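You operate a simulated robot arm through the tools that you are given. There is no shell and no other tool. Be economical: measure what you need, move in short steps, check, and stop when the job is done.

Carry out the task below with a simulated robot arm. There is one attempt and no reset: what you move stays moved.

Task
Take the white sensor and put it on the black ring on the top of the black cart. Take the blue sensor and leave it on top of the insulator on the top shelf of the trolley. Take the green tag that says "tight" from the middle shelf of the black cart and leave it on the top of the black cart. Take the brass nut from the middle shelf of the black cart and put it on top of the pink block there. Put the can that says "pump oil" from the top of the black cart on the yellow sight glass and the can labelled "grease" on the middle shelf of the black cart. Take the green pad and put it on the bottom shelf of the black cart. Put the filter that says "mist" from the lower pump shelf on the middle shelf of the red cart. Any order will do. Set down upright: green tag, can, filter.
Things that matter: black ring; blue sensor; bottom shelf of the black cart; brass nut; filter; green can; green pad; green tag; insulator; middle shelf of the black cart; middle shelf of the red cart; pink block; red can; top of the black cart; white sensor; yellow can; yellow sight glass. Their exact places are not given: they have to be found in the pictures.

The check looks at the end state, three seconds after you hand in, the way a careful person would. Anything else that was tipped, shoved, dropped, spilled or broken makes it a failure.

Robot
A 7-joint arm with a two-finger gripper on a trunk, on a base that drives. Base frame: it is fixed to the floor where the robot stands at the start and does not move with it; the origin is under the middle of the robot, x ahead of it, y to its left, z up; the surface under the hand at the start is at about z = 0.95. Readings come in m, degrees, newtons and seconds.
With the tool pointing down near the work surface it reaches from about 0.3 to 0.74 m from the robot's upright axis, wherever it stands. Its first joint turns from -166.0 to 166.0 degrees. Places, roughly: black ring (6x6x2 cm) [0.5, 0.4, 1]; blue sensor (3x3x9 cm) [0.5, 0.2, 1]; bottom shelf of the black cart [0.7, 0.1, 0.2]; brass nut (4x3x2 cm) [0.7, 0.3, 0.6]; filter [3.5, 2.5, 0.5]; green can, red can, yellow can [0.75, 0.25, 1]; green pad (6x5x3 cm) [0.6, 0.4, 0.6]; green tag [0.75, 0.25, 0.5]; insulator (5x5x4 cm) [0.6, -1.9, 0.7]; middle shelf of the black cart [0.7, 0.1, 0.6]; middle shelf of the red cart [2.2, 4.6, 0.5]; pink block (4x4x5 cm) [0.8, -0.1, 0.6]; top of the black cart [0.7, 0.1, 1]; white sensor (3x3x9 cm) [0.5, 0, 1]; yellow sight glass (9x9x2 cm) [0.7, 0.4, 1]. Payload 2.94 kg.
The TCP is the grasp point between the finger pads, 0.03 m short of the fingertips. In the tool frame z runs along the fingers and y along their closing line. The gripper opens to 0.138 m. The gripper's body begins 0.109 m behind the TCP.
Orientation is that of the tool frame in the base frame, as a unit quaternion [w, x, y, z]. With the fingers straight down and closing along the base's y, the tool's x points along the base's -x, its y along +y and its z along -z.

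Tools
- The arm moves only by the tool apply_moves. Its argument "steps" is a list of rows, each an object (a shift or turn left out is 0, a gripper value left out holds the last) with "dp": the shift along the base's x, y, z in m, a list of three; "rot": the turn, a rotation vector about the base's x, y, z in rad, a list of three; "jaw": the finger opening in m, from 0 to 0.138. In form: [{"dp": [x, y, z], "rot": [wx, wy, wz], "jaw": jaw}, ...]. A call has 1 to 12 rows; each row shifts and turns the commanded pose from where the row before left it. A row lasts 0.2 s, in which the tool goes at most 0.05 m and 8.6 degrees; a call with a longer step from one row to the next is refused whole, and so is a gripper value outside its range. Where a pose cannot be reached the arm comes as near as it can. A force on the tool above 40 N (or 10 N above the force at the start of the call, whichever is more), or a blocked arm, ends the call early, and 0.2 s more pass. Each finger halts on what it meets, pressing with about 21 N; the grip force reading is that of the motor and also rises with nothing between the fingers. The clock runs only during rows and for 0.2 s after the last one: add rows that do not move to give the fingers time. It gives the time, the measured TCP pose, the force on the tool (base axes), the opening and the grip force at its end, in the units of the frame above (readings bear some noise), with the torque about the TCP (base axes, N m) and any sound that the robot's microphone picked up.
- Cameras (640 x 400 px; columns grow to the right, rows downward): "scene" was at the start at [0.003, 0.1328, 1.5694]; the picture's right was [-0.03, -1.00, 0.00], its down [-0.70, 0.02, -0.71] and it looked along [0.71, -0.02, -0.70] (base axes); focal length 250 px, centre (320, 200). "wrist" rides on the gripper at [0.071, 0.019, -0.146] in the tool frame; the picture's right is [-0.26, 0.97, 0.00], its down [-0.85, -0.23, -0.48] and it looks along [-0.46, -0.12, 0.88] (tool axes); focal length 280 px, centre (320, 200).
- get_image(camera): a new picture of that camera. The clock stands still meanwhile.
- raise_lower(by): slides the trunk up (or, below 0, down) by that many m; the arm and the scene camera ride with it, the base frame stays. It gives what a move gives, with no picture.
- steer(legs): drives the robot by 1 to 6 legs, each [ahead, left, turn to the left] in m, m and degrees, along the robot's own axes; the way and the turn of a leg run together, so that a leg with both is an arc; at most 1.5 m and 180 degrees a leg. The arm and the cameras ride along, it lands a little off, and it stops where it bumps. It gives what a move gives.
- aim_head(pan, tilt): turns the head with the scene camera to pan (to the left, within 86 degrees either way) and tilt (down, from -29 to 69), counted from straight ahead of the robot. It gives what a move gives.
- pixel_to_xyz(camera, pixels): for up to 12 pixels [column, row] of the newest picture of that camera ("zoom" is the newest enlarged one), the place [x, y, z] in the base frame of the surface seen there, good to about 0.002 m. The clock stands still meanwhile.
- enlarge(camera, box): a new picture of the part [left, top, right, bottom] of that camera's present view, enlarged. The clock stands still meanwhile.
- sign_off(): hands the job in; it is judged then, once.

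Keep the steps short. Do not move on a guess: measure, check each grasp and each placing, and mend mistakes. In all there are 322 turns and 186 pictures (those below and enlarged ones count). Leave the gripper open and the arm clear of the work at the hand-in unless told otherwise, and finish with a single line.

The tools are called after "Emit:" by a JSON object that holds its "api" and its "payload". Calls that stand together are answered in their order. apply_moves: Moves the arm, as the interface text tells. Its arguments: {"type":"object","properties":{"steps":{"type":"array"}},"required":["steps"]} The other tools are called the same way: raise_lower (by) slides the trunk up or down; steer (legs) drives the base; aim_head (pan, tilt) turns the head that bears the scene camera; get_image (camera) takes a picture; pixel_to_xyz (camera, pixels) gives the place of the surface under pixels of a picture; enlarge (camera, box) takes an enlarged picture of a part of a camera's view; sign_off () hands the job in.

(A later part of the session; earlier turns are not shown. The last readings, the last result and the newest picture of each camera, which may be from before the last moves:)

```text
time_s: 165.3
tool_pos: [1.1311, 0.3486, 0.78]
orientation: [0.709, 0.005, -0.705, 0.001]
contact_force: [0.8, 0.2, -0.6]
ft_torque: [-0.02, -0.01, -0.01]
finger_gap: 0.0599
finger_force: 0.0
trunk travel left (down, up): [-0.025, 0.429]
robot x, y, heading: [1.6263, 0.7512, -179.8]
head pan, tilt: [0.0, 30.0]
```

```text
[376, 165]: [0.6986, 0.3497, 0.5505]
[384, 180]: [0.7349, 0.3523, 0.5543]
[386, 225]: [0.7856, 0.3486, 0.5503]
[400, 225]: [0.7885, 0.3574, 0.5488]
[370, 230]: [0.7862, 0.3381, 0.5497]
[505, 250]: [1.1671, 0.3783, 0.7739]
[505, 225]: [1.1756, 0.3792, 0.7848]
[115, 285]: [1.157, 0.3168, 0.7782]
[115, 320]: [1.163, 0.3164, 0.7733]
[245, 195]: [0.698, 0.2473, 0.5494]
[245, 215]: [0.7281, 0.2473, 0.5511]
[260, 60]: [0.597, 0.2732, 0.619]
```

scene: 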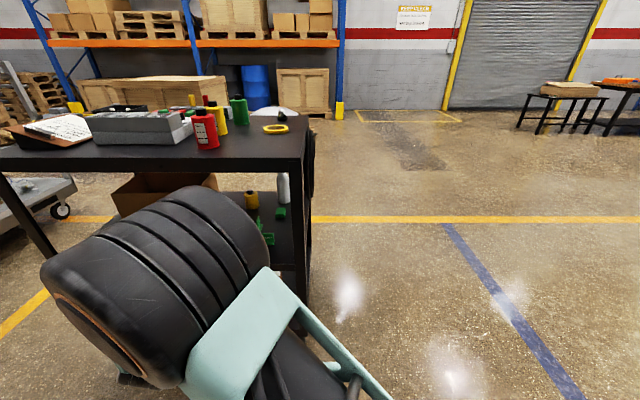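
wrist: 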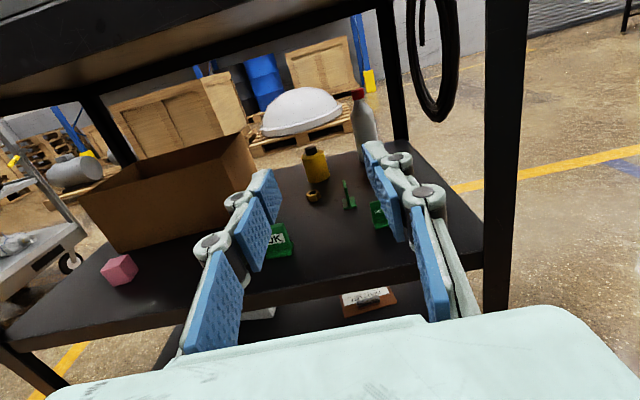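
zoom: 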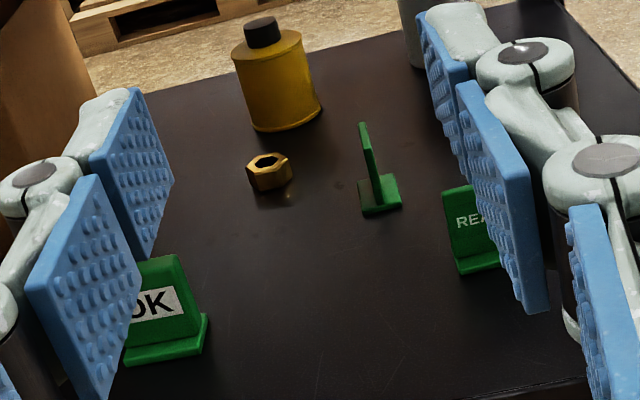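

Emit:
{"api": "pixel_to_xyz", "payload": {"camera": "zoom", "pixels": [[363, 126], [366, 150], [372, 180], [377, 200], [380, 208], [397, 203], [365, 212], [466, 192], [458, 265], [155, 262], [270, 158], [268, 188]]}}

```text
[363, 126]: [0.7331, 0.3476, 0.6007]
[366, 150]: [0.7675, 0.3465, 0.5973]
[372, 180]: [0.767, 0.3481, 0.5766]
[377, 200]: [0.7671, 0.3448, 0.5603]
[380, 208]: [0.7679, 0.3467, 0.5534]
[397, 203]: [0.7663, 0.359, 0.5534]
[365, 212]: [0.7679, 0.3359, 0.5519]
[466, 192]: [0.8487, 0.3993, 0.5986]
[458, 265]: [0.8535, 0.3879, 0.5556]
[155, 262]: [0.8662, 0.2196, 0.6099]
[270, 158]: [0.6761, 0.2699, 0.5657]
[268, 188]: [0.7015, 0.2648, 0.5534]
```

Tag plate: x .727–.767, y .3465, top .601. I'll narrow the jaws, pitch the hand 25° down and lower, still outside the cart.

Emit:
{"api": "apply_moves", "payload": {"steps": [{"dp": [0, 0, -0.03], "rot": [0, -0.1453, 0], "jaw": 0.05}, {"dp": [0, 0, -0.03], "rot": [0, -0.1453, 0], "jaw": 0.04}, {"dp": [0, 0, -0.03], "rot": [0, -0.1453, 0]}, {"dp": [0, 0, -0.02]}, {}]}}

Emit:
{"api": "steer", "payload": {"legs": [[0.21, 0, 0]]}}

Emit:
{"api": "get_image", "payload": {"camera": "wrist"}}

Emit:
{"api": "get_image", "payload": {"camera": "scene"}}

```text
time_s: 166.6
tool_pos: [1.1338, 0.3473, 0.6683]
orientation: [-0.54, -0.005, 0.842, -0.003]
contact_force: [-0.4, 0.0, 0.7]
ft_torque: [0.01, 0.0, -0.01]
finger_gap: 0.04
finger_force: 0.1
trunk travel left (down, up): [-0.025, 0.429]
robot x, y, heading: [1.6282, 0.7466, -179.9]
head pan, tilt: [0.0, 30.0]
```

```text
time_s: 168.2
tool_pos: [0.9198, 0.3462, 0.669]
orientation: [-0.54, -0.004, 0.842, -0.003]
contact_force: [-0.5, -0.2, -0.2]
ft_torque: [0.01, 0.02, -0.02]
finger_gap: 0.0403
finger_force: 0.1
trunk travel left (down, up): [-0.025, 0.429]
robot x, y, heading: [1.4133, 0.749, -179.7]
head pan, tilt: [0.0, 30.0]
```

```text
113 pictures are left
```

wrist: 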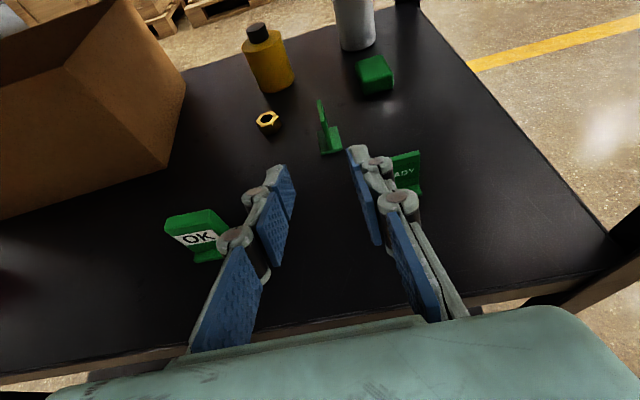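

```text
112 pictures are left
```

scene: 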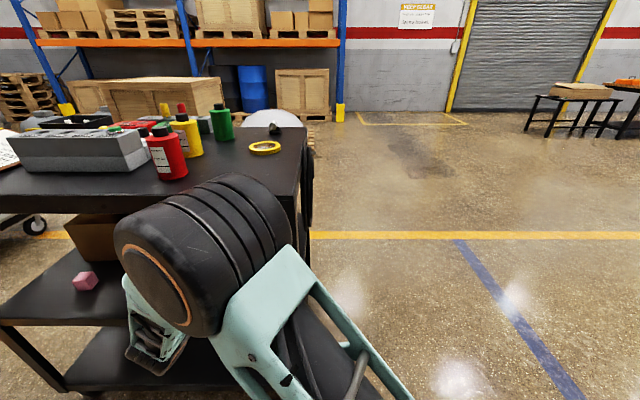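

Checking elbow clearance to the cart's edge before moving in.

Emit:
{"api": "pixel_to_xyz", "payload": {"camera": "scene", "pixels": [[120, 235], [170, 205], [215, 180], [130, 290], [140, 340], [200, 300], [270, 190]]}}

```text
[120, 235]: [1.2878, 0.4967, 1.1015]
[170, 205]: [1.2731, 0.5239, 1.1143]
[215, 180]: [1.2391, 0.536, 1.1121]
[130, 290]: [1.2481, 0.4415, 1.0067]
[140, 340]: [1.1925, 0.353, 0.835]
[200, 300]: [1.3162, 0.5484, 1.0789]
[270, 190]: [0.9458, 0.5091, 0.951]
```

Emit:
{"api": "apply_moves", "payload": {"steps": [{"dp": [-0.04, 0, -0.025]}, {"dp": [-0.04, 0, -0.025]}, {"dp": [-0.02, 0, -0.015]}, {"dp": [-0.02, 0, -0.01]}, {}]}}

Emit:
{"api": "enlarge", "payload": {"camera": "wrist", "box": [230, 80, 430, 260]}}

```text
time_s: 169.4
tool_pos: [0.7998, 0.347, 0.5928]
orientation: [-0.539, -0.005, 0.842, -0.004]
contact_force: [-0.1, -0.7, -0.1]
ft_torque: [0.03, 0.04, -0.01]
finger_gap: 0.0401
finger_force: 0.0
trunk travel left (down, up): [-0.025, 0.429]
robot x, y, heading: [1.4113, 0.7464, -180.0]
head pan, tilt: [0.0, 30.0]
```

```text
2.22 times, centred on (330, 170) of wrist
```

zoom: 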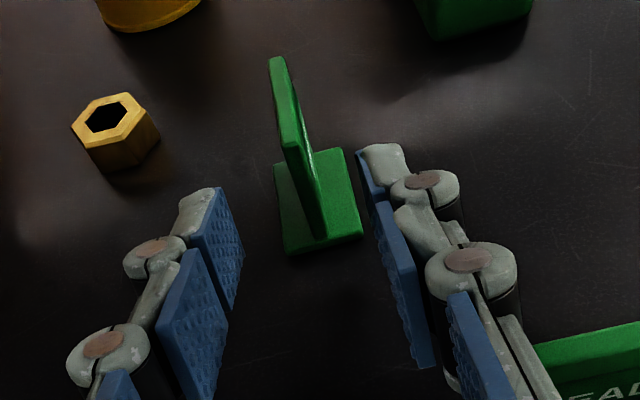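

Plate lies between the fingers. Forward 3.5 cm, then close.

Emit:
{"api": "apply_moves", "payload": {"steps": [{"dp": [-0.02, 0, -0.002]}, {"dp": [-0.016, 0, -0.002]}, {}, {"jaw": 0.025}, {"jaw": 0.01}, {"jaw": 0.0}, {"jaw": 0.0}, {"jaw": 0.0}]}}

Emit:
{"api": "enlarge", "payload": {"camera": "wrist", "box": [230, 80, 430, 260]}}

```text
time_s: 171.2
tool_pos: [0.7624, 0.3474, 0.5897]
orientation: [-0.54, -0.004, 0.842, -0.003]
contact_force: [-0.1, 0.5, 0.0]
ft_torque: [0.01, -0.01, 0.0]
finger_gap: 0.0061
finger_force: 20.6
trunk travel left (down, up): [-0.025, 0.429]
robot x, y, heading: [1.4094, 0.7433, -180.1]
head pan, tilt: [0.0, 30.0]
```

```text
2.22 times, centred on (330, 170) of wrist
```

zoom: 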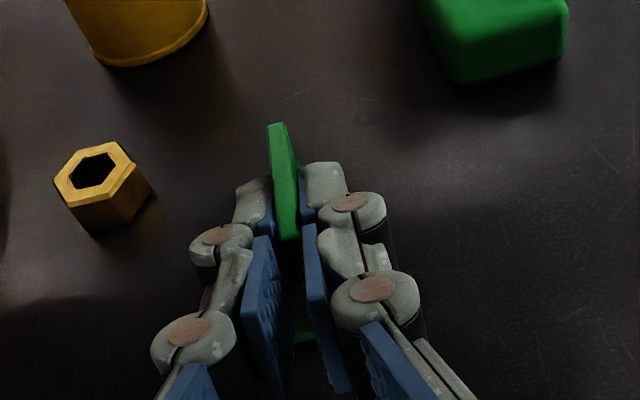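

Held (gap 6 mm). Lifting 8 cm, backing out 0.3 m, and checking the tag's text.

Emit:
{"api": "apply_moves", "payload": {"steps": [{"dp": [0, 0, 0.02]}, {"dp": [0, 0, 0.03]}, {"dp": [0, 0, 0.03]}, {}]}}

Emit:
{"api": "steer", "payload": {"legs": [[-0.32, 0, 0]]}}

Emit:
{"api": "enlarge", "payload": {"camera": "wrist", "box": [230, 80, 430, 260]}}

```text
time_s: 172.2
tool_pos: [0.764, 0.3456, 0.6689]
orientation: [-0.54, -0.004, 0.842, -0.002]
contact_force: [-0.5, -0.4, 0.3]
ft_torque: [-0.01, 0.01, 0.0]
finger_gap: 0.006
finger_force: 21.1
trunk travel left (down, up): [-0.025, 0.429]
robot x, y, heading: [1.4093, 0.7486, -180.0]
head pan, tilt: [0.0, 30.0]
```

```text
time_s: 174.3
tool_pos: [1.0792, 0.3511, 0.6685]
orientation: [-0.539, -0.001, 0.842, -0.001]
contact_force: [0.1, -0.9, -0.9]
ft_torque: [-0.04, 0.03, 0.01]
finger_gap: 0.006
finger_force: 20.8
trunk travel left (down, up): [-0.025, 0.429]
robot x, y, heading: [1.7305, 0.7432, 179.8]
head pan, tilt: [0.0, 30.0]
```

```text
2.22 times, centred on (330, 170) of wrist
```

zoom: 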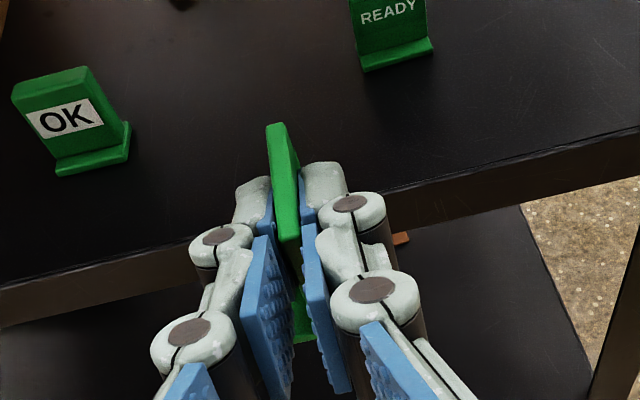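

The other two tags read OK and READY, so this is the one. Raising the trunk 0.4 m, then strafing to y≈0.46.

Emit:
{"api": "raise_lower", "payload": {"by": 0.4}}

Emit:
{"api": "steer", "payload": {"legs": [[0, -0.11, 0], [0.14, 0, 0]]}}

Emit:
{"api": "get_image", "payload": {"camera": "wrist"}}

Emit:
{"api": "get_image", "payload": {"camera": "scene"}}

```text
time_s: 178.2
tool_pos: [1.0806, 0.3496, 1.0685]
orientation: [-0.54, -0.001, 0.842, -0.001]
contact_force: [-0.4, 1.0, 0.1]
ft_torque: [0.01, 0.02, 0.0]
finger_gap: 0.0058
finger_force: 21.0
trunk travel left (down, up): [-0.425, 0.029]
robot x, y, heading: [1.7297, 0.7464, 179.7]
head pan, tilt: [0.0, 30.0]
```

```text
time_s: 180.7
tool_pos: [0.9385, 0.4601, 1.0682]
orientation: [-0.54, -0.001, 0.842, 0.0]
contact_force: [-0.3, 0.5, 0.1]
ft_torque: [0.02, 0.01, -0.01]
finger_gap: 0.006
finger_force: 20.7
trunk travel left (down, up): [-0.425, 0.029]
robot x, y, heading: [1.5903, 0.8574, 179.6]
head pan, tilt: [0.0, 30.0]
```

```text
108 pictures are left
```

wrist: 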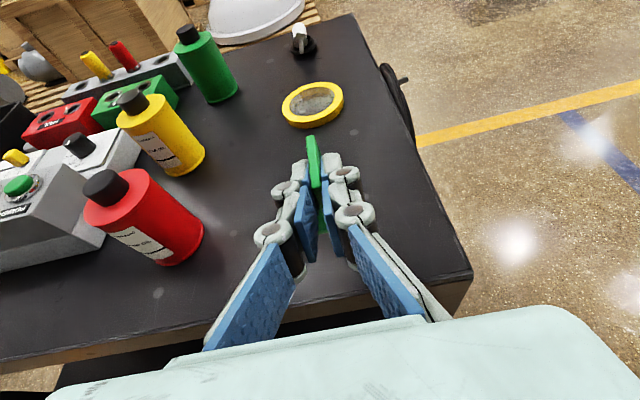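

```text
107 pictures are left
```

scene: 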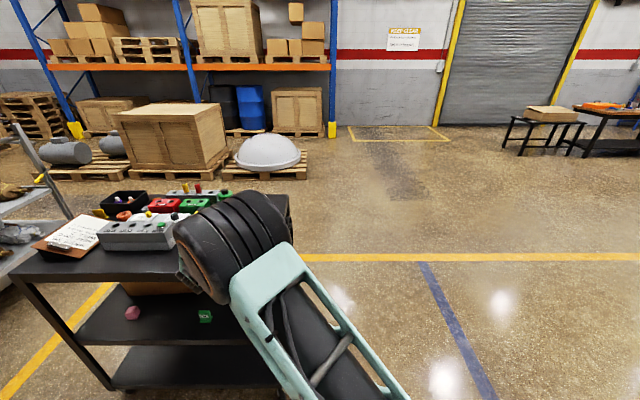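

Clear spot below. Lowering the tag to the top.

Emit:
{"api": "apply_moves", "payload": {"steps": [{"dp": [0, 0, -0.035]}, {"dp": [0, 0, -0.03]}, {"dp": [0, 0, -0.009]}, {}]}}

Emit:
{"api": "apply_moves", "payload": {"steps": [{"dp": [0, 0, -0.003]}, {"dp": [0, 0, -0.002]}, {}]}}

```text
time_s: 181.7
tool_pos: [0.9402, 0.4604, 0.9942]
orientation: [-0.541, -0.001, 0.841, 0.0]
contact_force: [1.1, -1.0, 0.2]
ft_torque: [0.0, 0.0, 0.02]
finger_gap: 0.006
finger_force: 21.5
trunk travel left (down, up): [-0.425, 0.029]
robot x, y, heading: [1.592, 0.8555, 179.8]
head pan, tilt: [0.0, 30.0]
```

```text
time_s: 182.5
tool_pos: [0.9414, 0.4597, 0.9897]
orientation: [-0.539, -0.001, 0.842, -0.001]
contact_force: [-0.8, -0.2, 0.9]
ft_torque: [0.02, 0.0, -0.03]
finger_gap: 0.0059
finger_force: 21.0
trunk travel left (down, up): [-0.425, 0.029]
robot x, y, heading: [1.5921, 0.8527, 179.5]
head pan, tilt: [0.0, 30.0]
```

Emit:
{"api": "apply_moves", "payload": {"steps": [{"dp": [0, 0, -0.002]}, {}]}}

```text
time_s: 183.1
tool_pos: [0.9411, 0.4602, 0.9882]
orientation: [-0.54, -0.001, 0.842, -0.001]
contact_force: [0.7, 0.2, 1.7]
ft_torque: [0.0, -0.02, 0.02]
finger_gap: 0.006
finger_force: 21.0
trunk travel left (down, up): [-0.425, 0.029]
robot x, y, heading: [1.5882, 0.8537, 179.6]
head pan, tilt: [0.0, 30.0]
```

Contact. Opening slowly and withdrawing back along the finger direction.

Emit:
{"api": "apply_moves", "payload": {"steps": [{"dp": [0, 0, -0.001], "jaw": 0.008}, {"jaw": 0.012}, {"jaw": 0.02}, {"jaw": 0.035}, {"jaw": 0.045}, {"dp": [0.035, 0, 0.01]}, {"dp": [0.04, 0, 0.015]}, {"dp": [0.02, 0, 0.03]}, {}]}}

Emit:
{"api": "get_image", "payload": {"camera": "wrist"}}

```text
time_s: 185.1
tool_pos: [1.0367, 0.4597, 1.043]
orientation: [-0.54, -0.002, 0.842, -0.001]
contact_force: [0.2, -0.5, 0.9]
ft_torque: [-0.02, -0.01, -0.01]
finger_gap: 0.0449
finger_force: 0.0
trunk travel left (down, up): [-0.425, 0.029]
robot x, y, heading: [1.5927, 0.8575, 179.5]
head pan, tilt: [0.0, 30.0]
```

```text
106 pictures are left
```

wrist: 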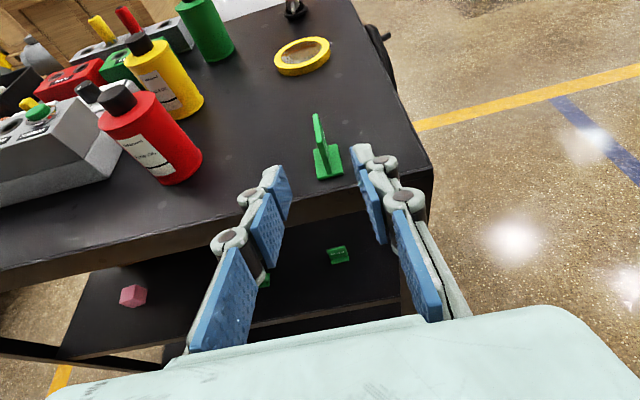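

Tag stands upright. Quick read of the yellow and red labels, and measure red can and sight glass.

Emit:
{"api": "enlarge", "payload": {"camera": "wrist", "box": [90, 30, 350, 190]}}

Emit:
{"api": "pixel_to_xyz", "payload": {"camera": "wrist", "pixels": [[117, 95], [140, 115], [150, 150], [187, 130], [170, 182], [302, 48], [302, 70], [276, 56], [330, 54], [303, 40], [205, 160], [178, 98]]}}

```text
2.46 times, centred on (220, 110) of wrist
```

zoom: 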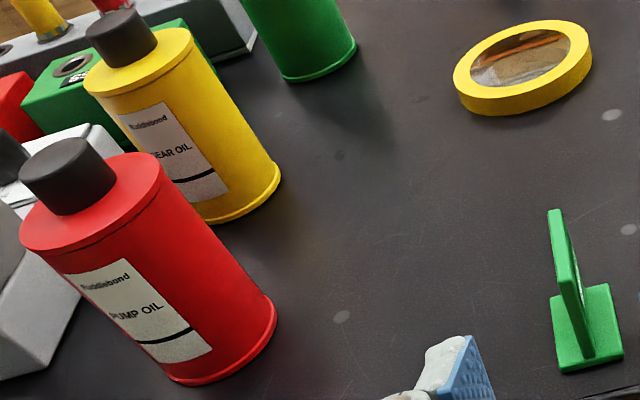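

```text
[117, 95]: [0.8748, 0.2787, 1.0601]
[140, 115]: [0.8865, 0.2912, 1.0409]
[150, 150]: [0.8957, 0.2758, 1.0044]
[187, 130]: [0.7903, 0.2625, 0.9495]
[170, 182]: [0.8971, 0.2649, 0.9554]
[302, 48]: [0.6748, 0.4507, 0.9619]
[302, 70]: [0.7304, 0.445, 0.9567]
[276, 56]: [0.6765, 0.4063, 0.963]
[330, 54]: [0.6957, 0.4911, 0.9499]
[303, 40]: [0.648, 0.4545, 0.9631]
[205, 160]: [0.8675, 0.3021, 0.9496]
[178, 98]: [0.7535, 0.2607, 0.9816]
```

Yellow is gear oil, red is pump oil. Red can axis ≈(0.866,0.268), r≈0.032. Strafing to its line with jaws open, pitching a bit more (35°).

Emit:
{"api": "apply_moves", "payload": {"steps": [{"dp": [0.01, 0, 0.02], "rot": [0, -0.0873, 0], "jaw": 0.06}, {"dp": [0, 0, 0.02], "rot": [0, -0.0873, 0], "jaw": 0.09}, {"jaw": 0.09}, {}]}}

Emit:
{"api": "steer", "payload": {"legs": [[0, 0.19, 0], [0.07, 0, 0]]}}

Emit:
{"api": "get_image", "payload": {"camera": "wrist"}}

```text
time_s: 186.1
tool_pos: [1.0457, 0.4597, 1.0818]
orientation: [-0.464, -0.001, 0.886, -0.001]
contact_force: [0.0, 0.1, -0.1]
ft_torque: [-0.01, 0.01, -0.01]
finger_gap: 0.0901
finger_force: 0.0
trunk travel left (down, up): [-0.425, 0.029]
robot x, y, heading: [1.5917, 0.854, 180.3]
head pan, tilt: [0.0, 30.0]
```

```text
time_s: 189.1
tool_pos: [0.9758, 0.2692, 1.0809]
orientation: [-0.464, 0.0, 0.886, 0.0]
contact_force: [-0.3, -0.9, -1.0]
ft_torque: [0.0, -0.03, -0.01]
finger_gap: 0.0899
finger_force: 0.1
trunk travel left (down, up): [-0.425, 0.029]
robot x, y, heading: [1.5223, 0.6627, 180.0]
head pan, tilt: [0.0, 30.0]
```

```text
104 pictures are left
```

wrist: 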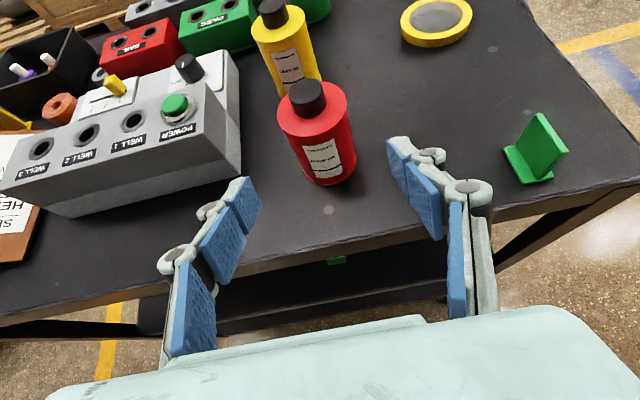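

Emit:
{"api": "pixel_to_xyz", "payload": {"camera": "wrist", "pixels": [[240, 180], [238, 130], [309, 82], [307, 98], [284, 130], [347, 115], [315, 145], [325, 185], [356, 165], [296, 175]]}}

Emit:
{"api": "enlarge", "payload": {"camera": "wrist", "box": [390, 0, 490, 60]}}

Emit:
{"api": "pixel_to_xyz", "payload": {"camera": "zoom", "pixels": [[110, 100], [180, 80], [250, 60], [300, 120], [300, 180], [300, 60], [400, 110], [440, 110], [470, 110], [300, 205], [160, 180], [510, 60]]}}

```text
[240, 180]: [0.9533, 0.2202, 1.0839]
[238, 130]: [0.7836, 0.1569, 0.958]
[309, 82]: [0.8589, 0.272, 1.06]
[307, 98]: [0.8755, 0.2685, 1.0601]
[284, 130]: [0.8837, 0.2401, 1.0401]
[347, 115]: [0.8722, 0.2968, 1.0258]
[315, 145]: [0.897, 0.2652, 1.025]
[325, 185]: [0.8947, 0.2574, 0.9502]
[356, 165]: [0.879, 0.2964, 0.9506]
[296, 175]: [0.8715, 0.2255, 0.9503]
```

```text
6.40 times, centred on (440, 30) of wrist
```

zoom: 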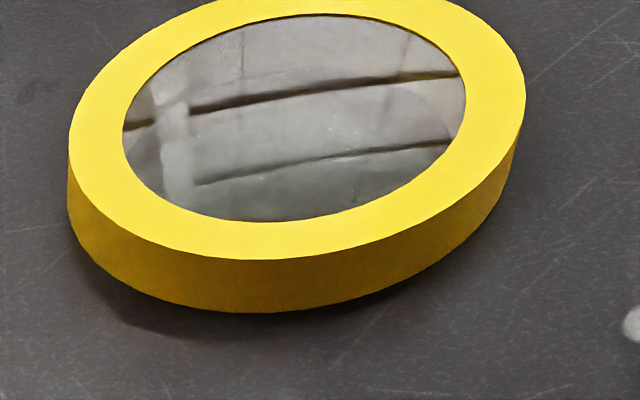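

```text
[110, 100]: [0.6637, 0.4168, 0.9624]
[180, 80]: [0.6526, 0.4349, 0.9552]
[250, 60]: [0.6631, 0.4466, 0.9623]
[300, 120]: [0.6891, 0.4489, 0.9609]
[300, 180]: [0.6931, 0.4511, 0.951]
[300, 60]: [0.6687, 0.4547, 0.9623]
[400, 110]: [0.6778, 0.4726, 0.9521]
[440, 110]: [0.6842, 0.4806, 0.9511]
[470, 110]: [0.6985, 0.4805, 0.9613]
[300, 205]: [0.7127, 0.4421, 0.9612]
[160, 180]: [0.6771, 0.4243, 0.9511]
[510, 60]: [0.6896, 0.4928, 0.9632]
```

Aligned with the can (axis ≈(0.867,0.269)). Down then forward so the fingers straddle it.

Emit:
{"api": "apply_moves", "payload": {"steps": [{"dp": [0, 0, -0.04]}, {"dp": [0, 0, -0.035]}, {"dp": [-0.04, 0, 0]}, {"dp": [-0.04, 0, 0]}, {"dp": [-0.029, 0, 0]}, {}]}}

Emit:
{"api": "get_image", "payload": {"camera": "wrist"}}

```text
time_s: 190.4
tool_pos: [0.8657, 0.2712, 1.006]
orientation: [-0.463, 0.0, 0.886, 0.0]
contact_force: [1.4, 0.4, 0.1]
ft_torque: [-0.01, -0.02, 0.02]
finger_gap: 0.0899
finger_force: 0.1
trunk travel left (down, up): [-0.425, 0.029]
robot x, y, heading: [1.5236, 0.6675, 179.8]
head pan, tilt: [0.0, 30.0]
```

```text
102 pictures are left
```

wrist: 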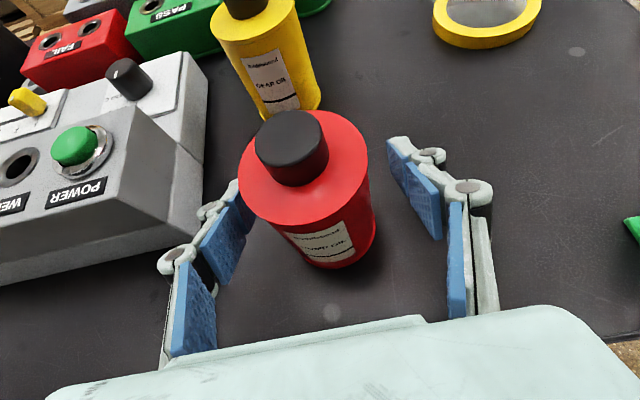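

Emit:
{"api": "apply_moves", "payload": {"steps": [{"jaw": 0.076}, {"jaw": 0.066}, {"jaw": 0.058}, {"jaw": 0.05}, {"jaw": 0.04}, {"jaw": 0.04}, {}]}}

```text
time_s: 192.1
tool_pos: [0.8635, 0.2712, 1.0061]
orientation: [-0.464, -0.001, 0.886, -0.001]
contact_force: [-0.1, -2.6, 1.6]
ft_torque: [-0.1, -0.03, -0.02]
finger_gap: 0.0622
finger_force: 21.0
trunk travel left (down, up): [-0.425, 0.029]
robot x, y, heading: [1.5185, 0.6643, 179.4]
head pan, tilt: [0.0, 30.0]
```

Held (gap 0.062). Lifting 9 cm and strafing right so the can lines up with the sight glass.

Emit:
{"api": "apply_moves", "payload": {"steps": [{"dp": [0, 0, 0.02]}, {"dp": [0, 0, 0.035]}, {"dp": [0, 0, 0.035]}, {}]}}

Emit:
{"api": "steer", "payload": {"legs": [[0, -0.18, 0], [0.1, 0, 0]]}}

Emit:
{"api": "get_image", "payload": {"camera": "wrist"}}

Emit:
{"api": "get_image", "payload": {"camera": "scene"}}

```text
time_s: 193.1
tool_pos: [0.8661, 0.2721, 1.0962]
orientation: [-0.465, 0.0, 0.885, 0.0]
contact_force: [-0.5, -0.3, -2.7]
ft_torque: [0.02, 0.0, 0.03]
finger_gap: 0.0623
finger_force: 20.8
trunk travel left (down, up): [-0.425, 0.029]
robot x, y, heading: [1.5165, 0.6675, 179.5]
head pan, tilt: [0.0, 30.0]
```

```text
time_s: 196.0
tool_pos: [0.7651, 0.4523, 1.0955]
orientation: [-0.464, 0.0, 0.886, 0.0]
contact_force: [-0.3, 0.4, -2.9]
ft_torque: [-0.01, -0.01, -0.04]
finger_gap: 0.0621
finger_force: 20.9
trunk travel left (down, up): [-0.425, 0.029]
robot x, y, heading: [1.4185, 0.8494, 179.6]
head pan, tilt: [0.0, 30.0]
```

```text
101 pictures are left
```

wrist: 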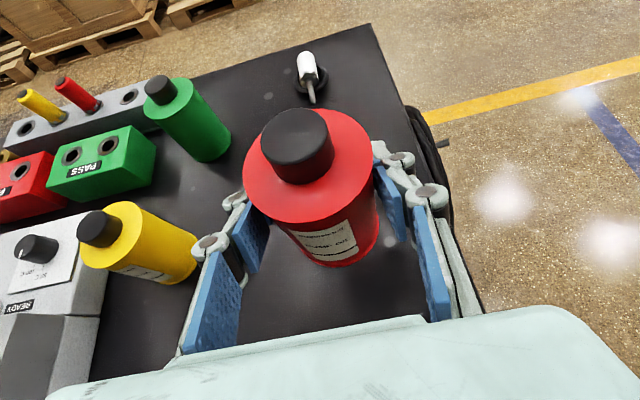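

```text
100 pictures are left
```

scene: 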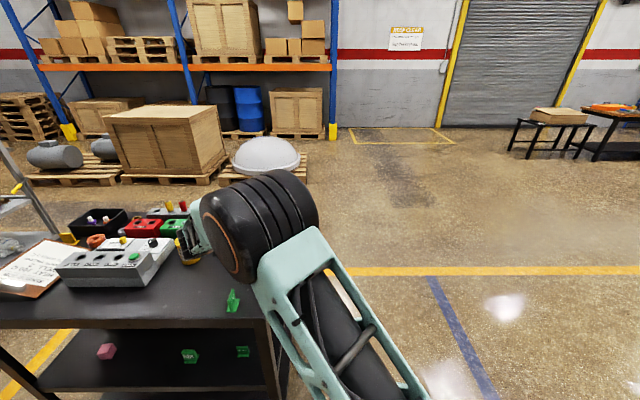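

Emit:
{"api": "pixel_to_xyz", "payload": {"camera": "wrist", "pixels": [[295, 118], [297, 145], [265, 140], [328, 150], [247, 180], [366, 165], [310, 212], [325, 245], [330, 263]]}}

```text
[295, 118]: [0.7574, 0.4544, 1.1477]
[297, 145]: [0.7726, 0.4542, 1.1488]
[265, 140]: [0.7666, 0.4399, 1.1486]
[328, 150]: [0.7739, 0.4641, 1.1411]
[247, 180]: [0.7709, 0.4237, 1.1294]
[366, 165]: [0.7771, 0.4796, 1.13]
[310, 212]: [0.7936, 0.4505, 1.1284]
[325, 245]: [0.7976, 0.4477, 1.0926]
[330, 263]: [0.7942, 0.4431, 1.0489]
```

Driving ahead 0.075 m, then checking.

Emit:
{"api": "steer", "payload": {"legs": [[0.075, 0, 0]]}}

Emit:
{"api": "apply_moves", "payload": {"steps": [{"dp": [0, 0, -0.03]}, {"dp": [0, 0, -0.02]}, {}]}}

Emit:
{"api": "get_image", "payload": {"camera": "wrist"}}

Emit:
{"api": "pixel_to_xyz", "payload": {"camera": "wrist", "pixels": [[297, 145], [325, 245], [247, 180], [366, 165]]}}

```text
time_s: 197.1
tool_pos: [0.6924, 0.4531, 1.0947]
orientation: [-0.464, 0.0, 0.886, 0.0]
contact_force: [0.2, -1.0, -3.1]
ft_torque: [-0.03, 0.03, 0.01]
finger_gap: 0.0623
finger_force: 21.4
trunk travel left (down, up): [-0.425, 0.029]
robot x, y, heading: [1.3507, 0.8485, 179.7]
head pan, tilt: [0.0, 30.0]
```

```text
time_s: 197.8
tool_pos: [0.6913, 0.4518, 1.046]
orientation: [-0.464, 0.0, 0.886, -0.001]
contact_force: [0.8, -0.1, -2.6]
ft_torque: [0.0, 0.03, -0.04]
finger_gap: 0.062
finger_force: 20.8
trunk travel left (down, up): [-0.425, 0.029]
robot x, y, heading: [1.3455, 0.8539, 179.9]
head pan, tilt: [0.0, 30.0]
```

```text
99 pictures are left
```

wrist: 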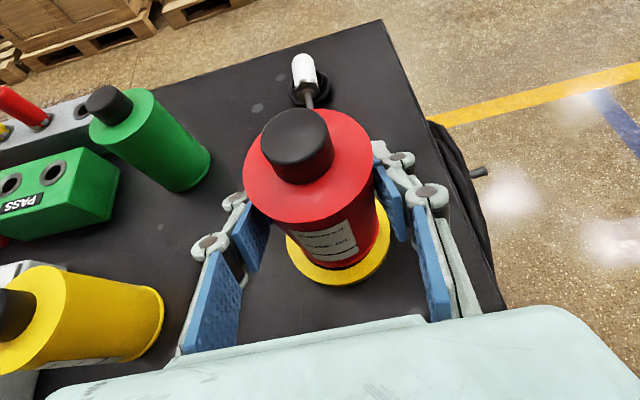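

```text
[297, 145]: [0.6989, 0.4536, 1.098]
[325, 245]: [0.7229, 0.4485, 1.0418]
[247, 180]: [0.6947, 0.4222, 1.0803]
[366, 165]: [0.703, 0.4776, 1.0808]
```

Emit:
{"api": "pixel_to_xyz", "payload": {"camera": "wrist", "pixels": [[335, 270], [335, 278], [292, 245], [386, 240], [300, 262], [375, 262]]}}

Emit:
{"api": "apply_moves", "payload": {"steps": [{"dp": [-0.001, -0.001, -0.015]}, {"dp": [0, 0, -0.007]}, {"dp": [0, 0, -0.003]}, {}]}}

```text
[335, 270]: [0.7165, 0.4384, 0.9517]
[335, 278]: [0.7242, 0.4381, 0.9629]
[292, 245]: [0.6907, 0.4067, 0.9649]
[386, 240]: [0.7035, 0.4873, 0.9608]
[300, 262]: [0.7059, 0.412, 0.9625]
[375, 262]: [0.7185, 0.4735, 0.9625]
```

```text
time_s: 198.8
tool_pos: [0.6919, 0.4514, 1.0199]
orientation: [-0.465, -0.001, 0.885, 0.0]
contact_force: [-0.6, 0.2, -2.7]
ft_torque: [-0.01, 0.0, -0.02]
finger_gap: 0.0621
finger_force: 21.0
trunk travel left (down, up): [-0.425, 0.029]
robot x, y, heading: [1.3457, 0.8471, 179.7]
head pan, tilt: [0.0, 30.0]
```

Lowering by millimetres until contact.

Emit:
{"api": "apply_moves", "payload": {"steps": [{"dp": [0, 0, -0.002]}, {}]}}

Emit:
{"api": "apply_moves", "payload": {"steps": [{"dp": [0, 0, -0.002]}, {}]}}

```text
time_s: 199.4
tool_pos: [0.6907, 0.4531, 1.0194]
orientation: [-0.464, -0.001, 0.886, -0.001]
contact_force: [-0.3, 0.0, -1.6]
ft_torque: [-0.04, 0.04, 0.0]
finger_gap: 0.0621
finger_force: 21.1
trunk travel left (down, up): [-0.425, 0.029]
robot x, y, heading: [1.3472, 0.848, 179.6]
head pan, tilt: [0.0, 30.0]
```

```text
time_s: 200.1
tool_pos: [0.6917, 0.4525, 1.0192]
orientation: [-0.466, 0.0, 0.885, -0.001]
contact_force: [0.0, 0.2, 4.8]
ft_torque: [-0.05, -0.19, 0.02]
finger_gap: 0.062
finger_force: 21.1
trunk travel left (down, up): [-0.425, 0.029]
robot x, y, heading: [1.345, 0.8504, 179.7]
head pan, tilt: [0.0, 30.0]
```

Contact at rim height. Releasing slowly.

Emit:
{"api": "apply_moves", "payload": {"steps": [{"jaw": 0.063}, {"jaw": 0.065}, {"jaw": 0.07}, {"jaw": 0.08}, {"jaw": 0.09}, {}]}}

Emit:
{"api": "get_image", "payload": {"camera": "wrist"}}

Emit:
{"api": "pixel_to_xyz", "payload": {"camera": "wrist", "pixels": [[297, 145], [295, 120], [325, 245], [247, 180], [366, 165], [310, 212]]}}

```text
time_s: 201.4
tool_pos: [0.6913, 0.4525, 1.0168]
orientation: [-0.465, 0.0, 0.886, 0.0]
contact_force: [-0.7, 0.2, 0.5]
ft_torque: [-0.04, 0.01, 0.01]
finger_gap: 0.0899
finger_force: 0.0
trunk travel left (down, up): [-0.425, 0.029]
robot x, y, heading: [1.3442, 0.8478, 179.7]
head pan, tilt: [0.0, 30.0]
```

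```text
98 pictures are left
```

wrist: 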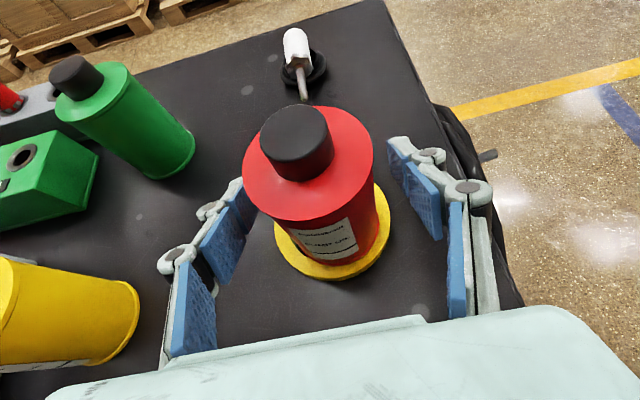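

```text
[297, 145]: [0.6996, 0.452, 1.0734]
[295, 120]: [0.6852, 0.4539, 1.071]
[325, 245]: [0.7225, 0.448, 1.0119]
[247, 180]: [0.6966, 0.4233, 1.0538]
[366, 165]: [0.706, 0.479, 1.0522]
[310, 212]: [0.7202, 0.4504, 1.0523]
```

The red can is level on the sight glass. Withdrawing along the finger axis, then backing off and lowering the trunk for the nut.

Emit:
{"api": "apply_moves", "payload": {"steps": [{"dp": [0.03, 0, 0.021]}, {"dp": [0.04, 0, 0.028]}, {"dp": [0.04, 0, 0.028]}, {"dp": [0.02, 0, 0.02]}, {}]}}

Emit:
{"api": "steer", "payload": {"legs": [[-0.33, 0, 0]]}}

Emit:
{"api": "get_image", "payload": {"camera": "wrist"}}

```text
time_s: 202.7
tool_pos: [0.8207, 0.454, 1.1128]
orientation: [-0.464, -0.001, 0.886, -0.001]
contact_force: [-0.7, -0.3, -0.9]
ft_torque: [0.01, 0.0, 0.01]
finger_gap: 0.09
finger_force: 0.1
trunk travel left (down, up): [-0.425, 0.029]
robot x, y, heading: [1.3467, 0.8482, 180.2]
head pan, tilt: [0.0, 30.0]
```

```text
time_s: 204.8
tool_pos: [1.1562, 0.4503, 1.1127]
orientation: [-0.464, -0.004, 0.886, -0.002]
contact_force: [-0.4, -0.1, 0.2]
ft_torque: [0.0, 0.02, 0.0]
finger_gap: 0.0899
finger_force: 0.1
trunk travel left (down, up): [-0.425, 0.029]
robot x, y, heading: [1.6797, 0.8484, -180.0]
head pan, tilt: [0.0, 30.0]
```

```text
97 pictures are left
```

wrist: 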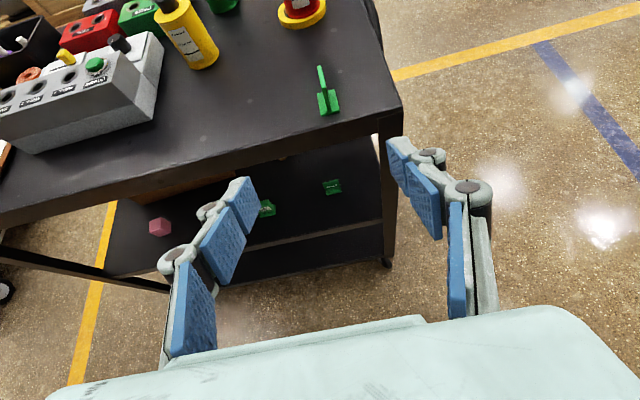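

Reaching the nut from this side means passing right over the OK tag, so I'll go to the cart's left side (open edge y≈0.52), moving the pad first, then the nut. Driving around to (0.25, 1.35) facing −y.

Emit:
{"api": "steer", "payload": {"legs": [[0, -0.5, 0], [1.4, 0, 0], [0, 0, 90]]}}

Emit:
{"api": "raise_lower", "payload": {"by": -0.4}}

Emit:
{"api": "get_image", "payload": {"camera": "wrist"}}

Emit:
{"api": "get_image", "payload": {"camera": "scene"}}

```text
time_s: 207.8
tool_pos: [1.1399, 0.7142, 1.1052]
orientation: [-0.457, -0.002, 0.889, 0.0]
contact_force: [0.1, 0.0, 0.1]
ft_torque: [0.03, 0.0, 0.01]
finger_gap: 0.0903
finger_force: 0.0
trunk travel left (down, up): [-0.425, 0.029]
robot x, y, heading: [1.6778, 1.1106, 179.4]
head pan, tilt: [0.0, 30.0]
stopped in leg 1: the robot was blocked; the commanded pose is now the measured one
```

```text
time_s: 211.6
tool_pos: [1.1419, 0.7138, 0.6986]
orientation: [-0.452, -0.002, 0.892, -0.002]
contact_force: [0.1, 0.0, -0.5]
ft_torque: [0.03, 0.03, 0.04]
finger_gap: 0.09
finger_force: 0.1
trunk travel left (down, up): [-0.025, 0.429]
robot x, y, heading: [1.678, 1.1097, 179.6]
head pan, tilt: [0.0, 30.0]
```

```text
96 pictures are left
```

wrist: 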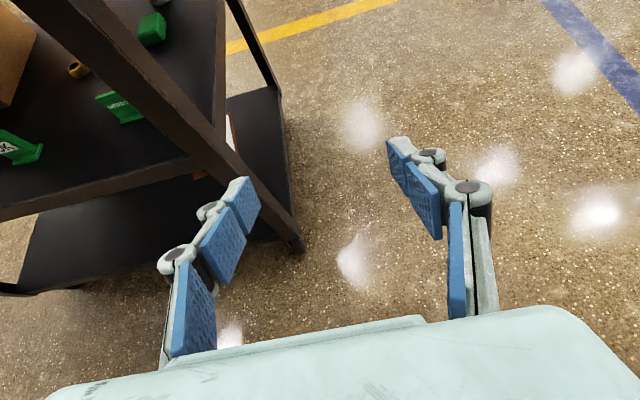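

```text
95 pictures are left
```

scene: 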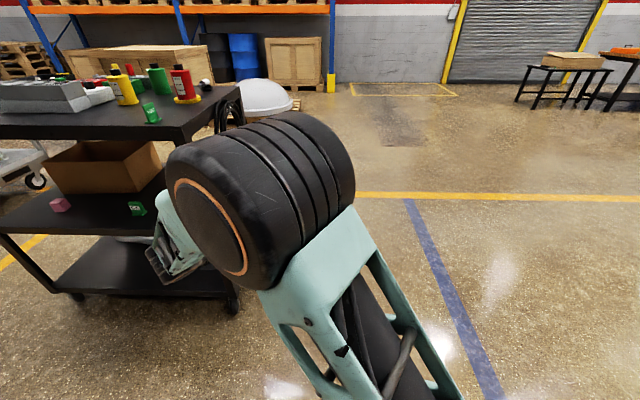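

Blocked by the pump on my right. Measuring the hose on the cart's left side, then going ahead before strafing.

Emit:
{"api": "pixel_to_xyz", "payload": {"camera": "scene", "pixels": [[225, 110], [240, 120], [235, 95], [220, 135]]}}

Emit:
{"api": "steer", "payload": {"legs": [[0.28, 0, 0], [0, -0.3, 0]]}}

```text
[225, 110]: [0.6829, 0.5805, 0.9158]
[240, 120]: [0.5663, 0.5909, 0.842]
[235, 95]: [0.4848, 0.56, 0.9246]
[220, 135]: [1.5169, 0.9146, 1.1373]
```

```text
time_s: 216.4
tool_pos: [0.8768, 1.0134, 0.7132]
orientation: [-0.464, -0.006, 0.886, -0.004]
contact_force: [-0.1, 0.0, -0.2]
ft_torque: [0.01, -0.01, 0.03]
finger_gap: 0.0902
finger_force: 0.0
trunk travel left (down, up): [-0.025, 0.429]
robot x, y, heading: [1.398, 1.4161, -179.9]
head pan, tilt: [0.0, 30.0]
```

Emit:
{"api": "steer", "payload": {"legs": [[1.1, 0, 0], [0, 0, 90]]}}

Emit:
{"api": "get_image", "payload": {"camera": "wrist"}}

Emit:
{"api": "get_image", "payload": {"camera": "scene"}}

```text
time_s: 225.8
tool_pos: [0.721, 0.8982, 0.7127]
orientation: [0.323, 0.635, -0.618, 0.333]
contact_force: [0.1, 0.5, 0.0]
ft_torque: [0.0, 0.01, 0.0]
finger_gap: 0.0902
finger_force: 0.1
trunk travel left (down, up): [-0.025, 0.429]
robot x, y, heading: [0.3132, 1.4089, -88.8]
head pan, tilt: [0.0, 30.0]
```

```text
94 pictures are left
```

wrist: 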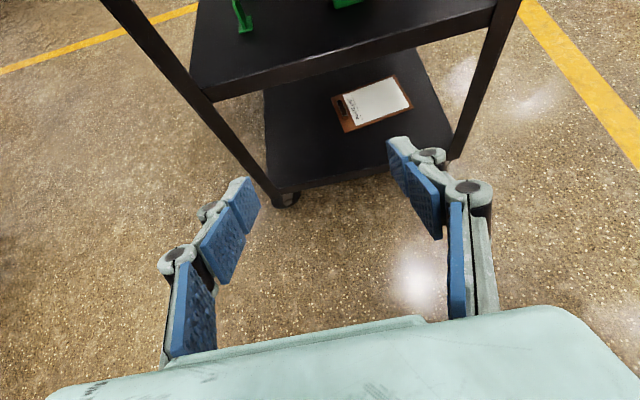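

```text
93 pictures are left
```

scene: 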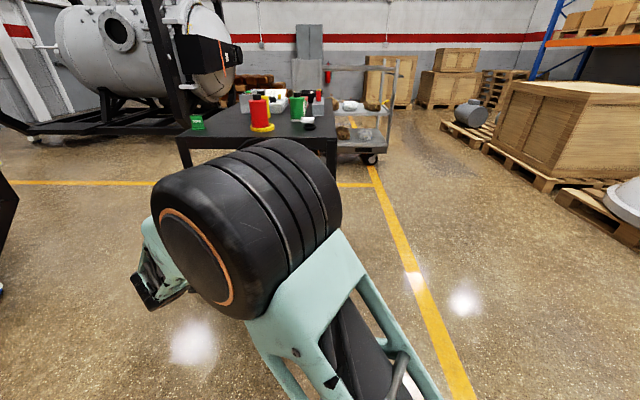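

Emit:
{"api": "apply_moves", "payload": {"steps": [{"rot": [-0.1453, 0, 0]}, {"rot": [-0.1453, 0, 0]}, {"rot": [-0.1453, 0, 0]}, {}]}}

Emit:
{"api": "get_image", "payload": {"camera": "wrist"}}

Emit:
{"api": "enlarge", "payload": {"camera": "scene", "box": [170, 70, 350, 190]}}

```text
time_s: 226.8
tool_pos: [0.7222, 0.897, 0.7125]
orientation: [0.454, 0.549, -0.531, 0.459]
contact_force: [0.2, 0.4, -0.4]
ft_torque: [-0.02, 0.0, 0.0]
finger_gap: 0.0899
finger_force: 0.1
trunk travel left (down, up): [-0.025, 0.429]
robot x, y, heading: [0.3151, 1.4117, -88.9]
head pan, tilt: [0.0, 30.0]
```

```text
92 pictures are left
```

wrist: 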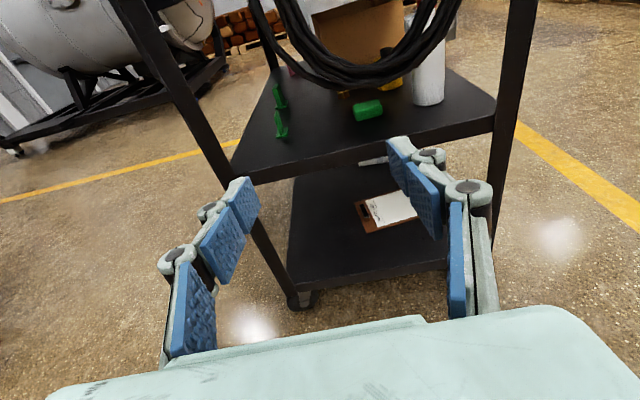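

```text
3.33 times, centred on (260, 130) of scene
```

zoom: 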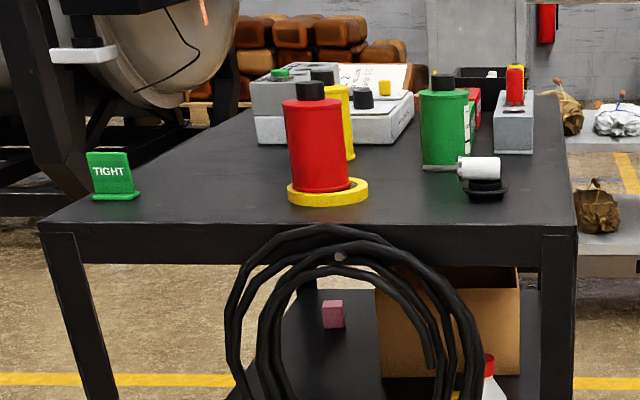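

"TIGHT" confirmed. A hose coil hangs in the middle of the left side; measuring it, plus the pad, nut and bottom shelf.

Emit:
{"api": "pixel_to_xyz", "payload": {"camera": "wrist", "pixels": [[370, 80], [345, 85], [265, 40], [440, 30], [368, 110], [358, 118], [372, 225], [320, 230], [380, 255], [280, 130], [388, 195]]}}

Emit:
{"api": "enlarge", "payload": {"camera": "wrist", "box": [240, 0, 500, 240]}}

```text
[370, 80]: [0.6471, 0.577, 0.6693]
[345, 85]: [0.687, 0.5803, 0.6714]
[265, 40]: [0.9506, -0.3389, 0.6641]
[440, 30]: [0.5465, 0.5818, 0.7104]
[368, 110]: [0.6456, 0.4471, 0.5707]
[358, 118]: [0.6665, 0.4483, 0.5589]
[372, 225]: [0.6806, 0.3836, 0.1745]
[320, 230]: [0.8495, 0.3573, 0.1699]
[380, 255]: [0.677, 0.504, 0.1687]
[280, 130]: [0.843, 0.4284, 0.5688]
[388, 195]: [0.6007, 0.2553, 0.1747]
```

```text
1.67 times, centred on (370, 120) of wrist
```

zoom: 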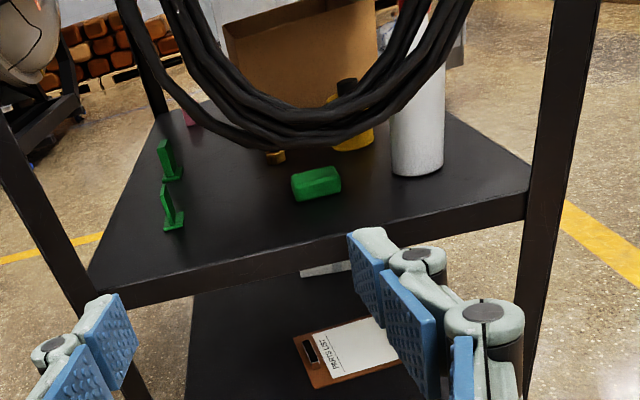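

Emit:
{"api": "enlarge", "payload": {"camera": "wrist", "box": [330, 80, 410, 130]}}

Emit:
{"api": "pixel_to_xyz", "payload": {"camera": "zoom", "pixels": [[210, 190], [300, 190], [400, 160], [200, 240], [290, 290], [410, 250], [300, 230], [190, 170], [430, 200], [370, 270]]}}

```text
8.00 times, centred on (370, 105) of wrist
```

zoom: 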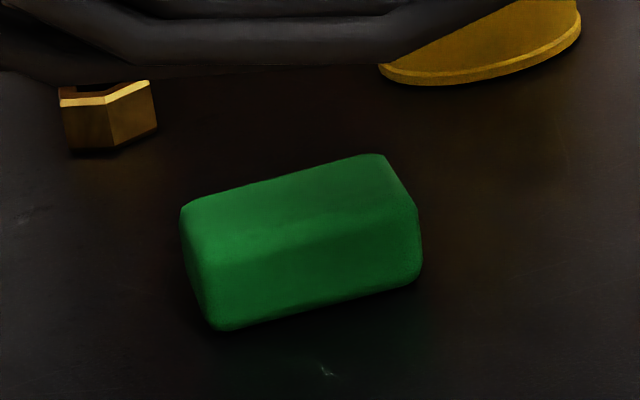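

```text
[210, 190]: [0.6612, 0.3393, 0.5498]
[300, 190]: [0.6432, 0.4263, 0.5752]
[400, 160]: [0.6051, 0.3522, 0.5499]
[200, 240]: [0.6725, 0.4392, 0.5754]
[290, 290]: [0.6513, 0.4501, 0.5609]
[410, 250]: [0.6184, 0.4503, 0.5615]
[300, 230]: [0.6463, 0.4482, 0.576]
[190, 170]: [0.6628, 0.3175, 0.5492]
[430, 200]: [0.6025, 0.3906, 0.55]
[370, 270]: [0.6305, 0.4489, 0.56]
```

Pad spans x .613–.675, y .40–.451, top .576. Lowering and aligning the hand outside the cart first.

Emit:
{"api": "apply_moves", "payload": {"steps": [{"dp": [-0.02, 0, -0.035], "jaw": 0.085}, {"dp": [-0.02, 0, -0.035]}, {"dp": [-0.02, 0, -0.035]}, {"dp": [-0.018, 0, -0.03]}, {}]}}

Emit:
{"api": "steer", "payload": {"legs": [[0.31, 0, -1]]}}

Emit:
{"api": "get_image", "payload": {"camera": "wrist"}}

Emit:
{"api": "get_image", "payload": {"camera": "scene"}}

```text
time_s: 228.0
tool_pos: [0.6454, 0.8974, 0.576]
orientation: [0.454, 0.549, -0.531, 0.459]
contact_force: [1.4, -0.3, -0.3]
ft_torque: [-0.03, -0.02, -0.01]
finger_gap: 0.0849
finger_force: 0.1
trunk travel left (down, up): [-0.025, 0.429]
robot x, y, heading: [0.313, 1.4127, -89.1]
head pan, tilt: [0.0, 30.0]
```

```text
time_s: 230.1
tool_pos: [0.6383, 0.5794, 0.5767]
orientation: [0.458, 0.544, -0.536, 0.455]
contact_force: [-0.9, 0.1, 0.1]
ft_torque: [0.01, -0.03, 0.02]
finger_gap: 0.0848
finger_force: 0.1
trunk travel left (down, up): [-0.025, 0.429]
robot x, y, heading: [0.3163, 1.0979, -90.1]
head pan, tilt: [0.0, 30.0]
```

```text
88 pictures are left
```

wrist: 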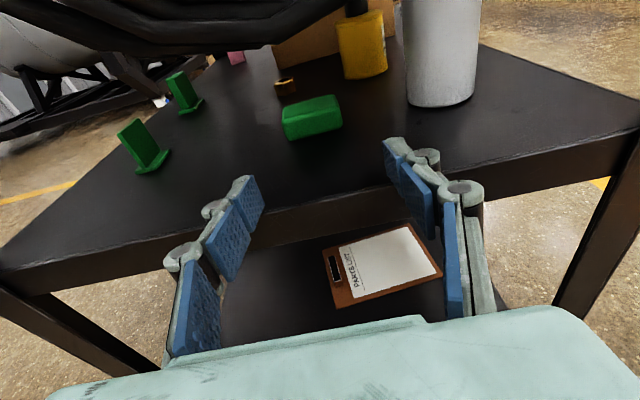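

```text
87 pictures are left
```

scene: 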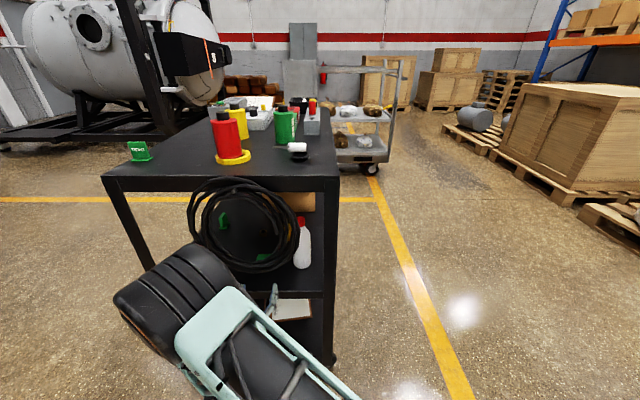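

The wrist camera would brush the hose (bottom z .665) if pitched down, so I'll tilt the hand slightly up (6°) and go in just far enough to grip the pad's near 2–3 cm.

Emit:
{"api": "apply_moves", "payload": {"steps": [{"dp": [0.006, 0, -0.003], "rot": [-0.14, 0, 0]}, {"dp": [0, 0, -0.003], "rot": [-0.14, 0, 0]}, {"dp": [0, -0.03, 0]}, {"dp": [0, -0.03, 0]}, {}]}}

Emit:
{"api": "get_image", "payload": {"camera": "wrist"}}

```text
time_s: 231.3
tool_pos: [0.6443, 0.5207, 0.5715]
orientation: [0.529, 0.476, -0.467, 0.525]
contact_force: [0.5, 0.3, 0.5]
ft_torque: [-0.05, 0.01, -0.02]
finger_gap: 0.0849
finger_force: 0.0
trunk travel left (down, up): [-0.025, 0.429]
robot x, y, heading: [0.3119, 1.102, -89.7]
head pan, tilt: [0.0, 30.0]
```

```text
86 pictures are left
```

wrist: 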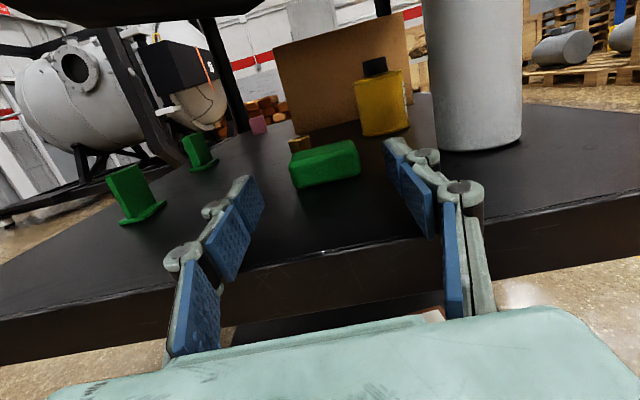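

Camera passes under the hose. Moving in 6.5 cm.

Emit:
{"api": "apply_moves", "payload": {"steps": [{"dp": [0, -0.025, 0]}, {"dp": [0, -0.025, 0]}, {"dp": [0, -0.015, 0]}, {}]}}

Emit:
{"api": "get_image", "payload": {"camera": "wrist"}}

```text
time_s: 232.3
tool_pos: [0.6446, 0.4569, 0.5743]
orientation: [0.529, 0.474, -0.466, 0.528]
contact_force: [2.5, 20.0, 20.3]
ft_torque: [2.55, -0.85, 0.44]
finger_gap: 0.0856
finger_force: 0.4
trunk travel left (down, up): [-0.025, 0.429]
robot x, y, heading: [0.3181, 1.1019, -89.9]
head pan, tilt: [0.0, 30.0]
```

```text
85 pictures are left
```

wrist: 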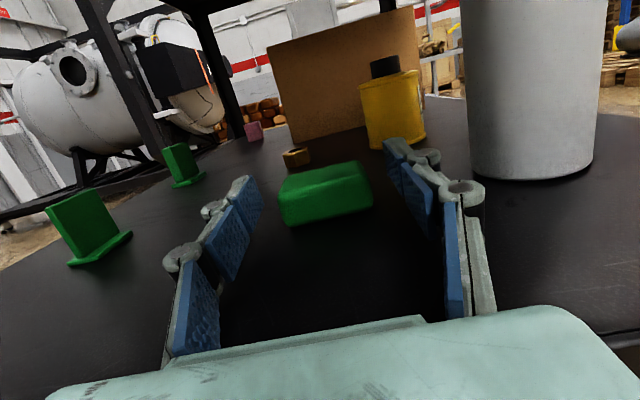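

Something touched (20 N), likely the finger knuckles on the shelf edge. Backing out 3 cm, levelling the hand and raising a little.

Emit:
{"api": "apply_moves", "payload": {"steps": [{"dp": [0, 0.02, 0.002]}, {"dp": [0, 0.015, 0.002], "rot": [0.09, 0, 0]}, {}]}}

Emit:
{"api": "apply_moves", "payload": {"steps": [{"dp": [0, 0, 0]}, {"dp": [0, -0.012, 0]}, {"dp": [0, -0.012, 0]}, {}]}}

```text
time_s: 233.1
tool_pos: [0.6427, 0.4907, 0.5721]
orientation: [0.507, 0.5, -0.492, 0.502]
contact_force: [-0.8, 0.6, 0.7]
ft_torque: [0.0, 0.0, 0.01]
finger_gap: 0.0851
finger_force: 0.1
trunk travel left (down, up): [-0.025, 0.429]
robot x, y, heading: [0.3167, 1.0989, -90.2]
head pan, tilt: [0.0, 30.0]
```

```text
time_s: 234.1
tool_pos: [0.6446, 0.4674, 0.5749]
orientation: [0.507, 0.499, -0.49, 0.503]
contact_force: [-0.4, 0.1, -0.2]
ft_torque: [0.0, 0.0, -0.02]
finger_gap: 0.085
finger_force: 0.0
trunk travel left (down, up): [-0.025, 0.429]
robot x, y, heading: [0.3167, 1.0994, -89.9]
head pan, tilt: [0.0, 30.0]
```

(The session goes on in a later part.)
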